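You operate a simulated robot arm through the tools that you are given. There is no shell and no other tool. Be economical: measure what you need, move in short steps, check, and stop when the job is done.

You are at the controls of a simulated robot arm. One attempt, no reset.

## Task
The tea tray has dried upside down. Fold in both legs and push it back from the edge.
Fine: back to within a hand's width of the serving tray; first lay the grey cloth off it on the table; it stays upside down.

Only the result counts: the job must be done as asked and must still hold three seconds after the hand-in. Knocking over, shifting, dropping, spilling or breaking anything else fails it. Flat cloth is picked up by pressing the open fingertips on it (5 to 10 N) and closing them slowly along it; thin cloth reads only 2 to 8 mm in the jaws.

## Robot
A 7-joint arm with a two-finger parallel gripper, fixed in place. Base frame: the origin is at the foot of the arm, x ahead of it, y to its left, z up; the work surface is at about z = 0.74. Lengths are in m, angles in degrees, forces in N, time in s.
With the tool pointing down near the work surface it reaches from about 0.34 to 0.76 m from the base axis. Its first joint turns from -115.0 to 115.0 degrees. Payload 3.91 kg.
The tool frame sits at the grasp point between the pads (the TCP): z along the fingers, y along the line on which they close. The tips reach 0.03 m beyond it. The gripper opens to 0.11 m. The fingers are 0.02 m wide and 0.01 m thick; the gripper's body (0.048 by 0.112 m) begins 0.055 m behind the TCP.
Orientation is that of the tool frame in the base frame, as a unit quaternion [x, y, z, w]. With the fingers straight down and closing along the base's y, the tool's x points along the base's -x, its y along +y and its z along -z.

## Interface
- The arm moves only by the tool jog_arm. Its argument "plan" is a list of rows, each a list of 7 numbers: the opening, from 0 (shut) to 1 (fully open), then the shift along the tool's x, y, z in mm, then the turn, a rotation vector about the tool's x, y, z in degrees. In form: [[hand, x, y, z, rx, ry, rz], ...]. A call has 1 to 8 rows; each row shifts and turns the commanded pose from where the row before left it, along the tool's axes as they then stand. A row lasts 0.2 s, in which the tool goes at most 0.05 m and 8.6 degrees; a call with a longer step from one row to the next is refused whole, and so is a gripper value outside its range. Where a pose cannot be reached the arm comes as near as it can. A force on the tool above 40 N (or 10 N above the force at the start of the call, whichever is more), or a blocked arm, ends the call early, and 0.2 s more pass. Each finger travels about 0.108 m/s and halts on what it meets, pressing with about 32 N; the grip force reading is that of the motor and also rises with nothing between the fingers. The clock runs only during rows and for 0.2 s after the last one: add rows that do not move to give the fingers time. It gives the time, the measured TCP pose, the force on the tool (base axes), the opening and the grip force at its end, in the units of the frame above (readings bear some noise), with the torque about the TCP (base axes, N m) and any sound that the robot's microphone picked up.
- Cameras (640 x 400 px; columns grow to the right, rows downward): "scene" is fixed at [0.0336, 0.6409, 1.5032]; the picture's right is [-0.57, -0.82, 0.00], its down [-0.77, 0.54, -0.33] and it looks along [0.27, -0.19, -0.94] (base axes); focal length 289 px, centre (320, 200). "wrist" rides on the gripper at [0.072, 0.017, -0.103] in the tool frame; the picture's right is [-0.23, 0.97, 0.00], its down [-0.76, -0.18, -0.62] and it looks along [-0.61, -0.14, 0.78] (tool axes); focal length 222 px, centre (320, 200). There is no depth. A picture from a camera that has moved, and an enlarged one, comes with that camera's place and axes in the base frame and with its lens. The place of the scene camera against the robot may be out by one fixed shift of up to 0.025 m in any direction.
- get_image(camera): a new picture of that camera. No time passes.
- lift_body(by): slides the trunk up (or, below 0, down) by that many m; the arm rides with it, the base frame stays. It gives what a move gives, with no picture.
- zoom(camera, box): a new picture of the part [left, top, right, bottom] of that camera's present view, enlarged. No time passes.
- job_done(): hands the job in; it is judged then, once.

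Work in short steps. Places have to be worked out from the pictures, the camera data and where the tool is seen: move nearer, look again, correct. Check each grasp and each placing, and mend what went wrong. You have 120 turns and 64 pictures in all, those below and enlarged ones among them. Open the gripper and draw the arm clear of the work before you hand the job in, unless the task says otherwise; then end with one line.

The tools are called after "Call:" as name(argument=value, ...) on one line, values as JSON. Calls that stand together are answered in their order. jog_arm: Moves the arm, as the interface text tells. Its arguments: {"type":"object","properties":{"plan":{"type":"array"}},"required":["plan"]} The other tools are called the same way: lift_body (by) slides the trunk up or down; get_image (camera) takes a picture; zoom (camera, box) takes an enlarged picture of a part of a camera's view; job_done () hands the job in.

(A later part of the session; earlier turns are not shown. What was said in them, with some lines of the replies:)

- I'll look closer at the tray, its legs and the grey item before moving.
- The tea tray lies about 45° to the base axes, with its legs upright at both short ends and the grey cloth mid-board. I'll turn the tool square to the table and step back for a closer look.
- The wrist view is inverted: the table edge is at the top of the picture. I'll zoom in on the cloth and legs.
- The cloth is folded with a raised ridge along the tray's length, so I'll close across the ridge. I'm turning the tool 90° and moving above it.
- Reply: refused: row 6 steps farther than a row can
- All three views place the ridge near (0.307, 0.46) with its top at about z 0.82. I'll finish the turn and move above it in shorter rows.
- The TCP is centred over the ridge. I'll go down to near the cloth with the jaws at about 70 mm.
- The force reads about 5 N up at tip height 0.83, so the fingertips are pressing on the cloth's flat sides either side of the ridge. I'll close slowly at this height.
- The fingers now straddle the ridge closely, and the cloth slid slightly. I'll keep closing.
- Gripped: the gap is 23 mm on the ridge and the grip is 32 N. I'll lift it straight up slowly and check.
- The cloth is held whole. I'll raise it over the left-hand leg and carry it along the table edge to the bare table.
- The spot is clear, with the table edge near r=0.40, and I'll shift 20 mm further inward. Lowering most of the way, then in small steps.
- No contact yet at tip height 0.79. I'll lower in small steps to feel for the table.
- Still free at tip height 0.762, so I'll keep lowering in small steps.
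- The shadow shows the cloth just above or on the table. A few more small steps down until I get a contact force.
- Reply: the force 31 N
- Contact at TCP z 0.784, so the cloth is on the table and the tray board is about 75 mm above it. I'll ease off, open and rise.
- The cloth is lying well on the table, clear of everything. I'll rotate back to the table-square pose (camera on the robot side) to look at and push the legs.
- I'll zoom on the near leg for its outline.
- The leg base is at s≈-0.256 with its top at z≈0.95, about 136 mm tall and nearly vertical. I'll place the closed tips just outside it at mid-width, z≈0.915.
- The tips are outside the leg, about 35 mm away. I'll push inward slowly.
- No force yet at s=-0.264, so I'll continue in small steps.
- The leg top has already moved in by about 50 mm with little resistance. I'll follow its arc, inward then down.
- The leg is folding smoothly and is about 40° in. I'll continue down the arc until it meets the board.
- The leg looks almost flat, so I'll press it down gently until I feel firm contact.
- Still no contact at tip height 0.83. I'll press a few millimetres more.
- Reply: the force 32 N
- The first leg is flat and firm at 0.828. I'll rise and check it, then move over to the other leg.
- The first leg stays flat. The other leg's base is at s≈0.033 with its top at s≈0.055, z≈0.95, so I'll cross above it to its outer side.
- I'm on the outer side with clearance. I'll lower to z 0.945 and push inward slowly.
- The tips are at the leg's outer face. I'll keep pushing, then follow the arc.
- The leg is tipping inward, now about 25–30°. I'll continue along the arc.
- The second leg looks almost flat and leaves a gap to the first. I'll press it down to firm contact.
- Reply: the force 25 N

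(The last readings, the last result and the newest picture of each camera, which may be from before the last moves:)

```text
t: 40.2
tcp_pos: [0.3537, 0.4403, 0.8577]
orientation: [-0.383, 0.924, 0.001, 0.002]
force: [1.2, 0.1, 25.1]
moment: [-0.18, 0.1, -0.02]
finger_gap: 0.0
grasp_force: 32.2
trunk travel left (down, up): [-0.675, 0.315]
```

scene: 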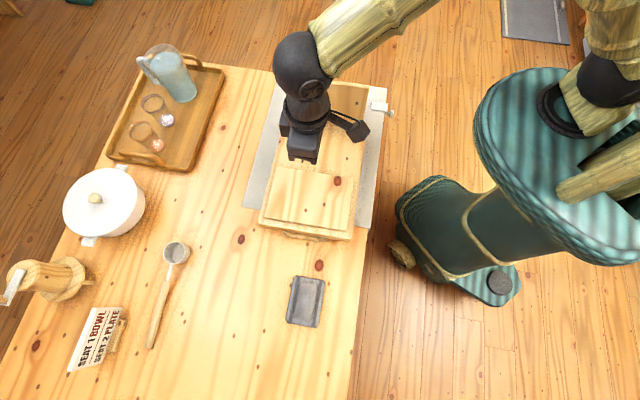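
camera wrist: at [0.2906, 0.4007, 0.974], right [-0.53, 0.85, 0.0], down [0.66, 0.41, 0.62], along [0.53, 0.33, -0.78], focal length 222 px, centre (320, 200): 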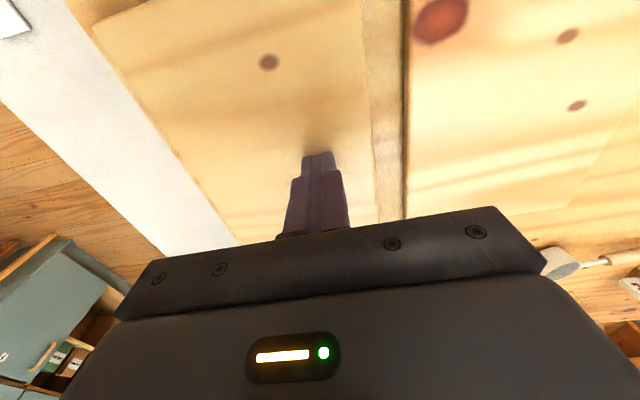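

Both legs are flat and firm. I'll rise, retreat toward the robot side, open the fingers and view the tray's near edge.

Call:
jog_arm(plan=[[0, 0, 0, -20, 0, 0, 0], [0, 0, 0, -45, 0, 0, 0], [0, 0, 0, -45, 0, 0, 0], [0.5, 40, 12, -10, 0, 0, 0], [1, 45, 12, 0, 0, 0, 0], [1, 45, 12, 0, 0, 0, 0], [1, 45, 12, 0, 0, 0, 0], [1, 25, 0, 0, 0, 0, 0]])

Call:
get_image(camera="wrist")

Call:
get_image(camera="scene")

```text
t: 42.0
tcp_pos: [0.179, 0.3299, 0.976]
orientation: [-0.383, 0.924, 0.0, 0.0]
force: [1.0, -0.6, 0.2]
moment: [0.0, 0.0, 0.0]
finger_gap: 0.1098
grasp_force: 0.1
trunk travel left (down, up): [-0.675, 0.315]
```

```text
26 pictures are left
camera wrist: at [0.1149, 0.2917, 1.078], right [-0.53, 0.85, 0.0], down [0.66, 0.41, 0.62], along [0.53, 0.33, -0.78], focal length 222 px, centre (320, 200)
```

wrist: 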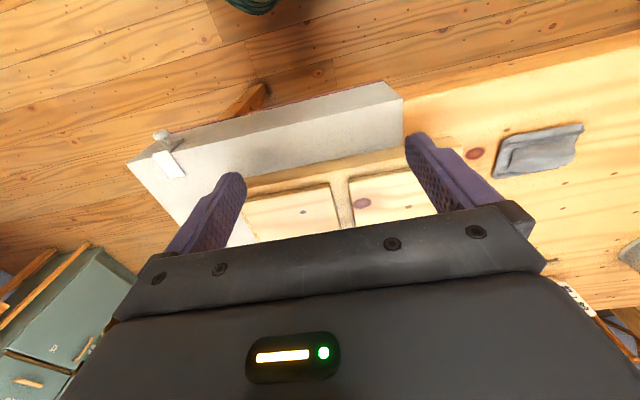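

```text
25 pictures are left
```

scene: 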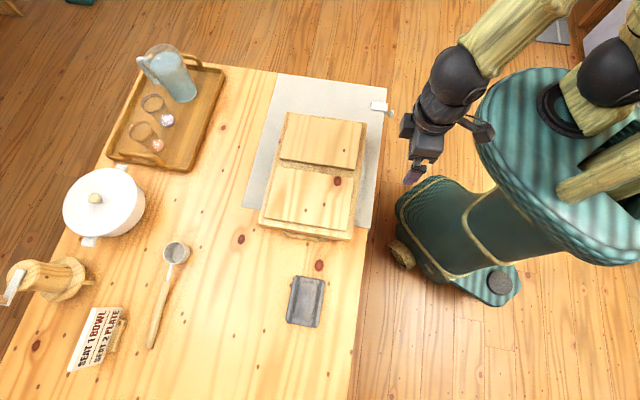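

Zooming on both views to fix the edges of the two trays and the runner.

Call:
zoom(camera="wrist", box=[120, 70, 440, 250])

Call:
zoom(camera="scene", box=[90, 40, 410, 250])

```text
2.00 times, centred on (280, 160) of wrist
camera zoom: at [0.1149, 0.2917, 1.078], right [-0.53, 0.85, 0.0], down [0.66, 0.41, 0.62], along [0.53, 0.33, -0.78], focal length 444 px, centre (400, 280)
```

zoom: 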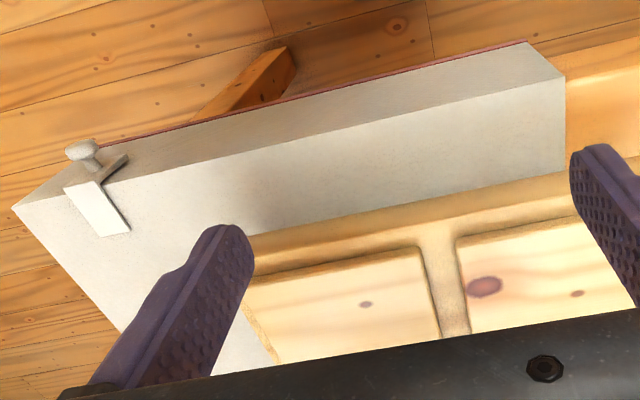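

```text
1.90 times, centred on (250, 145) of scene
camera zoom: at [0.0336, 0.6409, 1.5032], right [-0.57, -0.82, 0.0], down [-0.77, 0.54, -0.33], along [0.27, -0.19, -0.94], focal length 551 px, centre (453, 305)
```

zoom: 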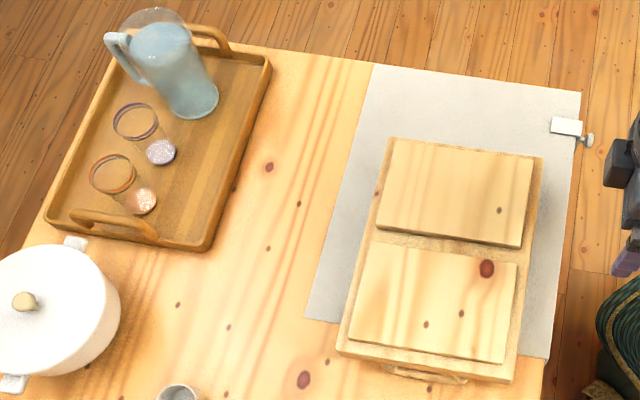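

The tray's near face is at r≈0.457 and the table edge at r≈0.397, with about 0.23 m between the trays. I'll lower the open fingers into the strip behind the tray to push with both tips.

Call:
jog_arm(plan=[[1, -35, 0, 0, 0, 0, 0], [1, -28, 0, 0, 0, 0, 0], [1, 0, 0, 45, 0, 0, 0], [1, 0, 0, 45, 0, 0, 0], [1, 0, 0, 40, 0, 0, 0], [1, 0, 0, 25, 0, 0, 0], [1, 0, 0, 10, 0, 0, 0]])

Call:
get_image(camera="wrist")

```text
t: 43.6
tcp_pos: [0.2226, 0.3763, 0.8106]
orientation: [-0.383, 0.924, 0.0, 0.0]
force: [-0.3, 0.4, -0.8]
moment: [0.01, 0.0, 0.05]
finger_gap: 0.1099
grasp_force: 0.0
trunk travel left (down, up): [-0.675, 0.315]
```

```text
22 pictures are left
camera wrist: at [0.1599, 0.3374, 0.9123], right [-0.53, 0.85, 0.0], down [0.66, 0.41, 0.62], along [0.53, 0.33, -0.78], focal length 222 px, centre (320, 200)
```

wrist: 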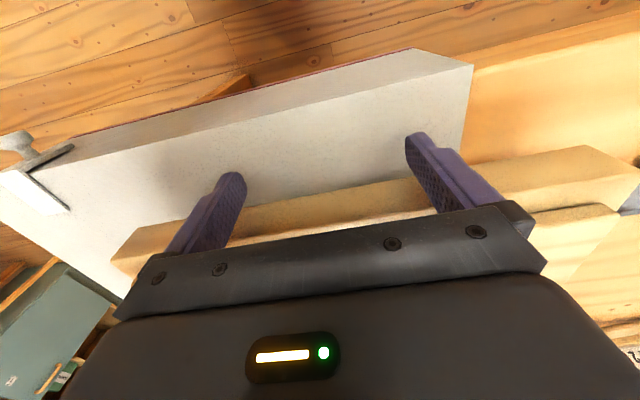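

The fingers are in the strip. I'll lower 12 mm more and advance gently to contact.

Call:
jog_arm(plan=[[1, 0, 0, 12, 0, 0, 0], [1, -10, 0, 0, 0, 0, 0], [1, -6, 0, 0, 0, 0, 0], [1, -5, 0, 0, 0, 0, 0], [1, -5, 0, 0, 0, 0, 0], [1, -5, 0, 0, 0, 0, 0]])

Call:
zoom(camera="wrist", box=[100, 70, 560, 260])

```text
t: 45.0
tcp_pos: [0.2439, 0.3983, 0.7979]
orientation: [-0.383, 0.924, 0.0, 0.0]
force: [-1.6, -1.8, 0.4]
moment: [0.08, 0.06, 0.01]
finger_gap: 0.1105
grasp_force: 0.0
trunk travel left (down, up): [-0.675, 0.315]
```

```text
1.39 times, centred on (330, 165) of wrist
camera zoom: at [0.1815, 0.359, 0.9003], right [-0.53, 0.85, 0.0], down [0.66, 0.41, 0.62], along [0.53, 0.33, -0.78], focal length 309 px, centre (306, 249)
```

zoom: 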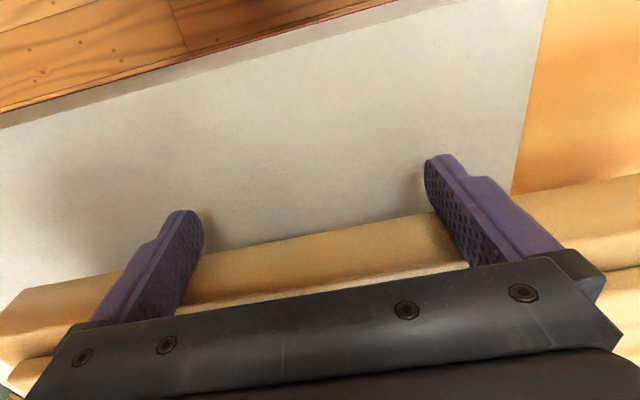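

Light contact on both fingers (about 2.4 N). I'll push 45 mm slowly and then check for turning and for whether the runner moves.

Call:
jog_arm(plan=[[1, -4, 0, 0, 0, 0, 0], [1, -6, 0, 0, 0, 0, 0], [1, -7, 0, 0, 0, 0, 0], [1, -7, 0, 0, 0, 0, 0], [1, -7, 0, 0, 0, 0, 0], [1, -7, 0, 0, 0, 0, 0], [1, -7, 0, 0, 0, 0, 0]])

Call:
zoom(camera="scene", box=[90, 40, 410, 250])

```text
t: 46.6
tcp_pos: [0.2769, 0.4304, 0.7991]
orientation: [-0.383, 0.924, 0.0, 0.0]
force: [-1.9, -1.5, -0.1]
moment: [0.03, 0.06, 0.05]
finger_gap: 0.11
grasp_force: 0.0
trunk travel left (down, up): [-0.675, 0.315]
```

```text
1.90 times, centred on (250, 145) of scene
camera zoom: at [0.0336, 0.6409, 1.5032], right [-0.57, -0.82, 0.0], down [-0.77, 0.54, -0.33], along [0.27, -0.19, -0.94], focal length 551 px, centre (453, 305)
```

zoom: 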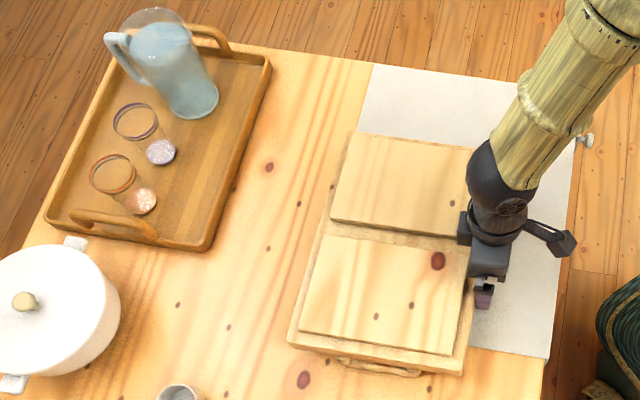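

The tray slides straight and the runner and clamp stay put. The gap is about 0.165 m, so I'll push another 56 mm, then check.

Call:
jog_arm(plan=[[1, -7, 0, 0, 0, 0, 0], [1, -7, 0, 0, 0, 0, 0], [1, -7, 0, 0, 0, 0, 0], [1, -7, 0, 0, 0, 0, 0], [1, -7, 0, 0, 0, 0, 0], [1, -7, 0, 0, 0, 0, 0], [1, -7, 0, 0, 0, 0, 0], [1, -7, 0, 0, 0, 0, 0]])

Call:
zoom(camera="scene", box=[90, 40, 410, 250])

```text
t: 48.4
tcp_pos: [0.3169, 0.4701, 0.7988]
orientation: [-0.383, 0.924, 0.001, 0.001]
force: [-1.8, -1.7, 0.2]
moment: [0.03, 0.05, -0.03]
finger_gap: 0.1099
grasp_force: 0.0
trunk travel left (down, up): [-0.675, 0.315]
```

```text
1.90 times, centred on (250, 145) of scene
camera zoom: at [0.0336, 0.6409, 1.5032], right [-0.57, -0.82, 0.0], down [-0.77, 0.54, -0.33], along [0.27, -0.19, -0.94], focal length 551 px, centre (453, 305)
```

zoom: 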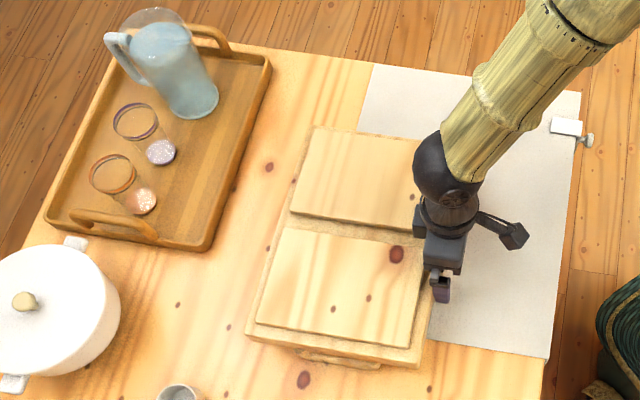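

The gap is now about 0.105 m and the tray is still square. I'll push about 42 mm more for a gap near 0.06 m.

Call:
jog_arm(plan=[[1, -7, 0, 0, 0, 0, 0], [1, -7, 0, 0, 0, 0, 0], [1, -7, 0, 0, 0, 0, 0], [1, -7, 0, 0, 0, 0, 0], [1, -7, 0, 0, 0, 0, 0], [1, -7, 0, 0, 0, 0, 0], [1, 0, 0, 0, 0, 0, 0]])

Call:
zoom(camera="scene", box=[90, 40, 410, 250])

```text
t: 50.0
tcp_pos: [0.3457, 0.4983, 0.799]
orientation: [-0.383, 0.924, 0.001, 0.0]
force: [-2.2, -1.3, 0.8]
moment: [0.05, 0.0, 0.03]
finger_gap: 0.1099
grasp_force: 0.1
trunk travel left (down, up): [-0.675, 0.315]
```

```text
1.90 times, centred on (250, 145) of scene
camera zoom: at [0.0336, 0.6409, 1.5032], right [-0.57, -0.82, 0.0], down [-0.77, 0.54, -0.33], along [0.27, -0.19, -0.94], focal length 551 px, centre (453, 305)
```

zoom: 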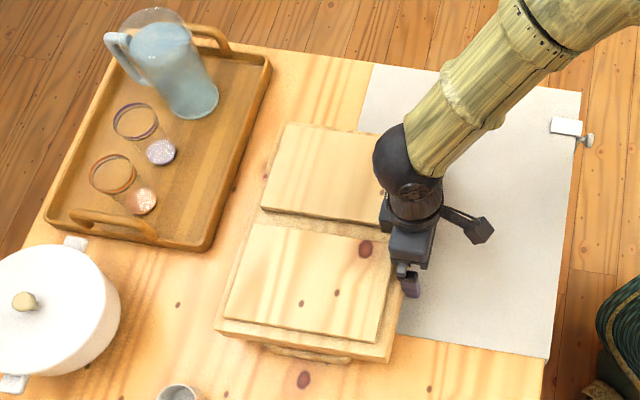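

The gap looks like 65–80 mm depending on the serving tray's rim height. I'll nudge 20 mm more to be surely within a hand's width, still well clear.

Call:
jog_arm(plan=[[1, -7, 0, 0, 0, 0, 0], [1, -7, 0, 0, 0, 0, 0], [1, -6, 0, 0, 0, 0, 0], [1, 0, 0, 0, 0, 0, 0]])

Call:
jog_arm(plan=[[1, 15, 0, 0, 0, 0, 0], [1, 30, 0, 0, 0, 0, 0], [1, 40, 0, -10, 0, 0, 0], [1, 20, 0, -45, 0, 0, 0], [1, 0, 0, -45, 0, 0, 0], [1, 0, 0, -45, 0, 0, 0], [1, 0, 0, -45, 0, 0, 0]])

Call:
get_image(camera="wrist")

Call:
get_image(camera="scene")

```text
t: 51.0
tcp_pos: [0.3604, 0.5118, 0.7984]
orientation: [-0.382, 0.924, 0.001, 0.001]
force: [-0.6, -2.2, 1.3]
moment: [0.01, -0.02, -0.02]
finger_gap: 0.1099
grasp_force: 0.1
trunk travel left (down, up): [-0.675, 0.315]
```

```text
t: 52.6
tcp_pos: [0.2857, 0.4362, 0.9899]
orientation: [-0.383, 0.924, 0.0, 0.0]
force: [0.9, 0.1, 0.5]
moment: [0.0, -0.03, 0.01]
finger_gap: 0.11
grasp_force: 0.0
trunk travel left (down, up): [-0.675, 0.315]
```

```text
17 pictures are left
camera wrist: at [0.2226, 0.3979, 1.0915], right [-0.53, 0.85, 0.0], down [0.66, 0.41, 0.62], along [0.53, 0.33, -0.78], focal length 222 px, centre (320, 200)
```

wrist: 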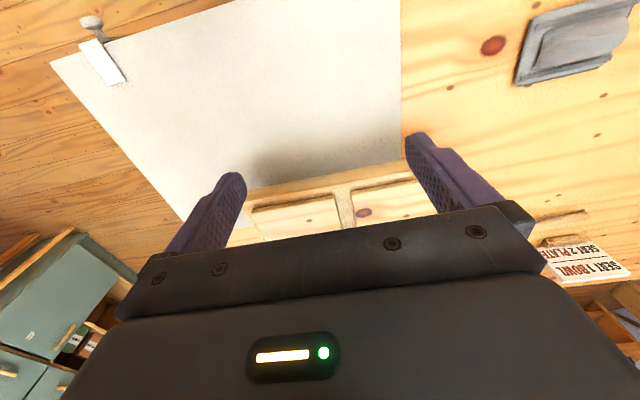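

```text
16 pictures are left
```

scene: 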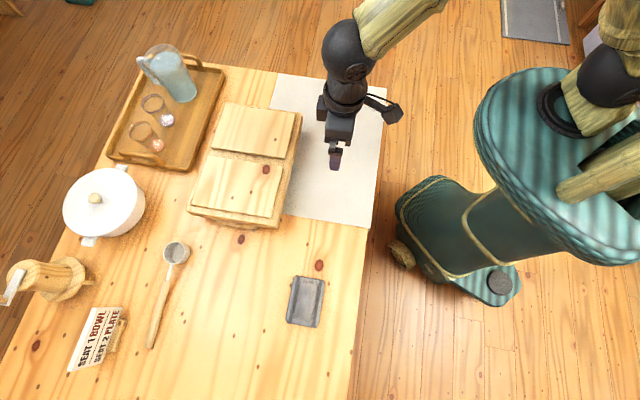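

The tray is back, square, with its legs down and a visible strip still between the trays. I'll draw the arm clear and take a last close look.

Call:
jog_arm(plan=[[1, 40, 0, -20, 0, 0, 0], [1, 40, 0, -20, 0, 0, 0], [1, 40, 0, -20, 0, 0, 0], [1, 20, 0, 0, 0, 0, 0]])

Call:
zoom(camera="scene", box=[90, 40, 350, 240])

```text
t: 53.6
tcp_pos: [0.1878, 0.3398, 1.0472]
orientation: [-0.382, 0.924, 0.0, 0.0]
force: [-0.5, 0.1, -0.1]
moment: [0.01, 0.01, -0.01]
finger_gap: 0.1101
grasp_force: 0.0
trunk travel left (down, up): [-0.675, 0.315]
```

```text
2.00 times, centred on (220, 140) of scene
camera zoom: at [0.0336, 0.6409, 1.5032], right [-0.57, -0.82, 0.0], down [-0.77, 0.54, -0.33], along [0.27, -0.19, -0.94], focal length 579 px, centre (520, 320)
```

zoom: 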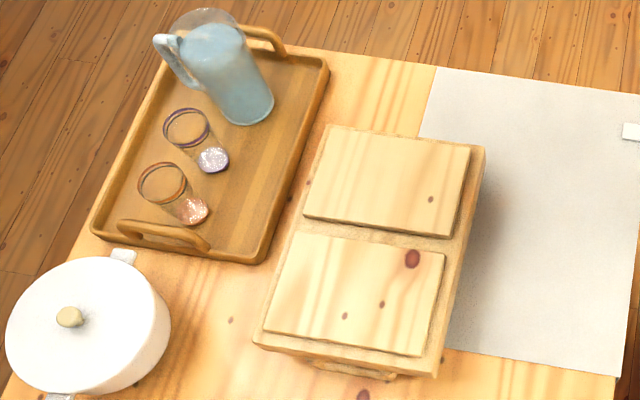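

Both legs are folded flat, the tray is upside down with a gap of about 5 cm to the serving tray, the cloth is on the table, and nothing else has shifted. Handing in.

Call:
job_done()

```text
The job is handed in.
```

The grey cloth is on the bare table. Both tea tray legs are folded flat, and the tray, still upside down, is pushed back to about 5 cm from the serving tray, as estimated from the pictures.
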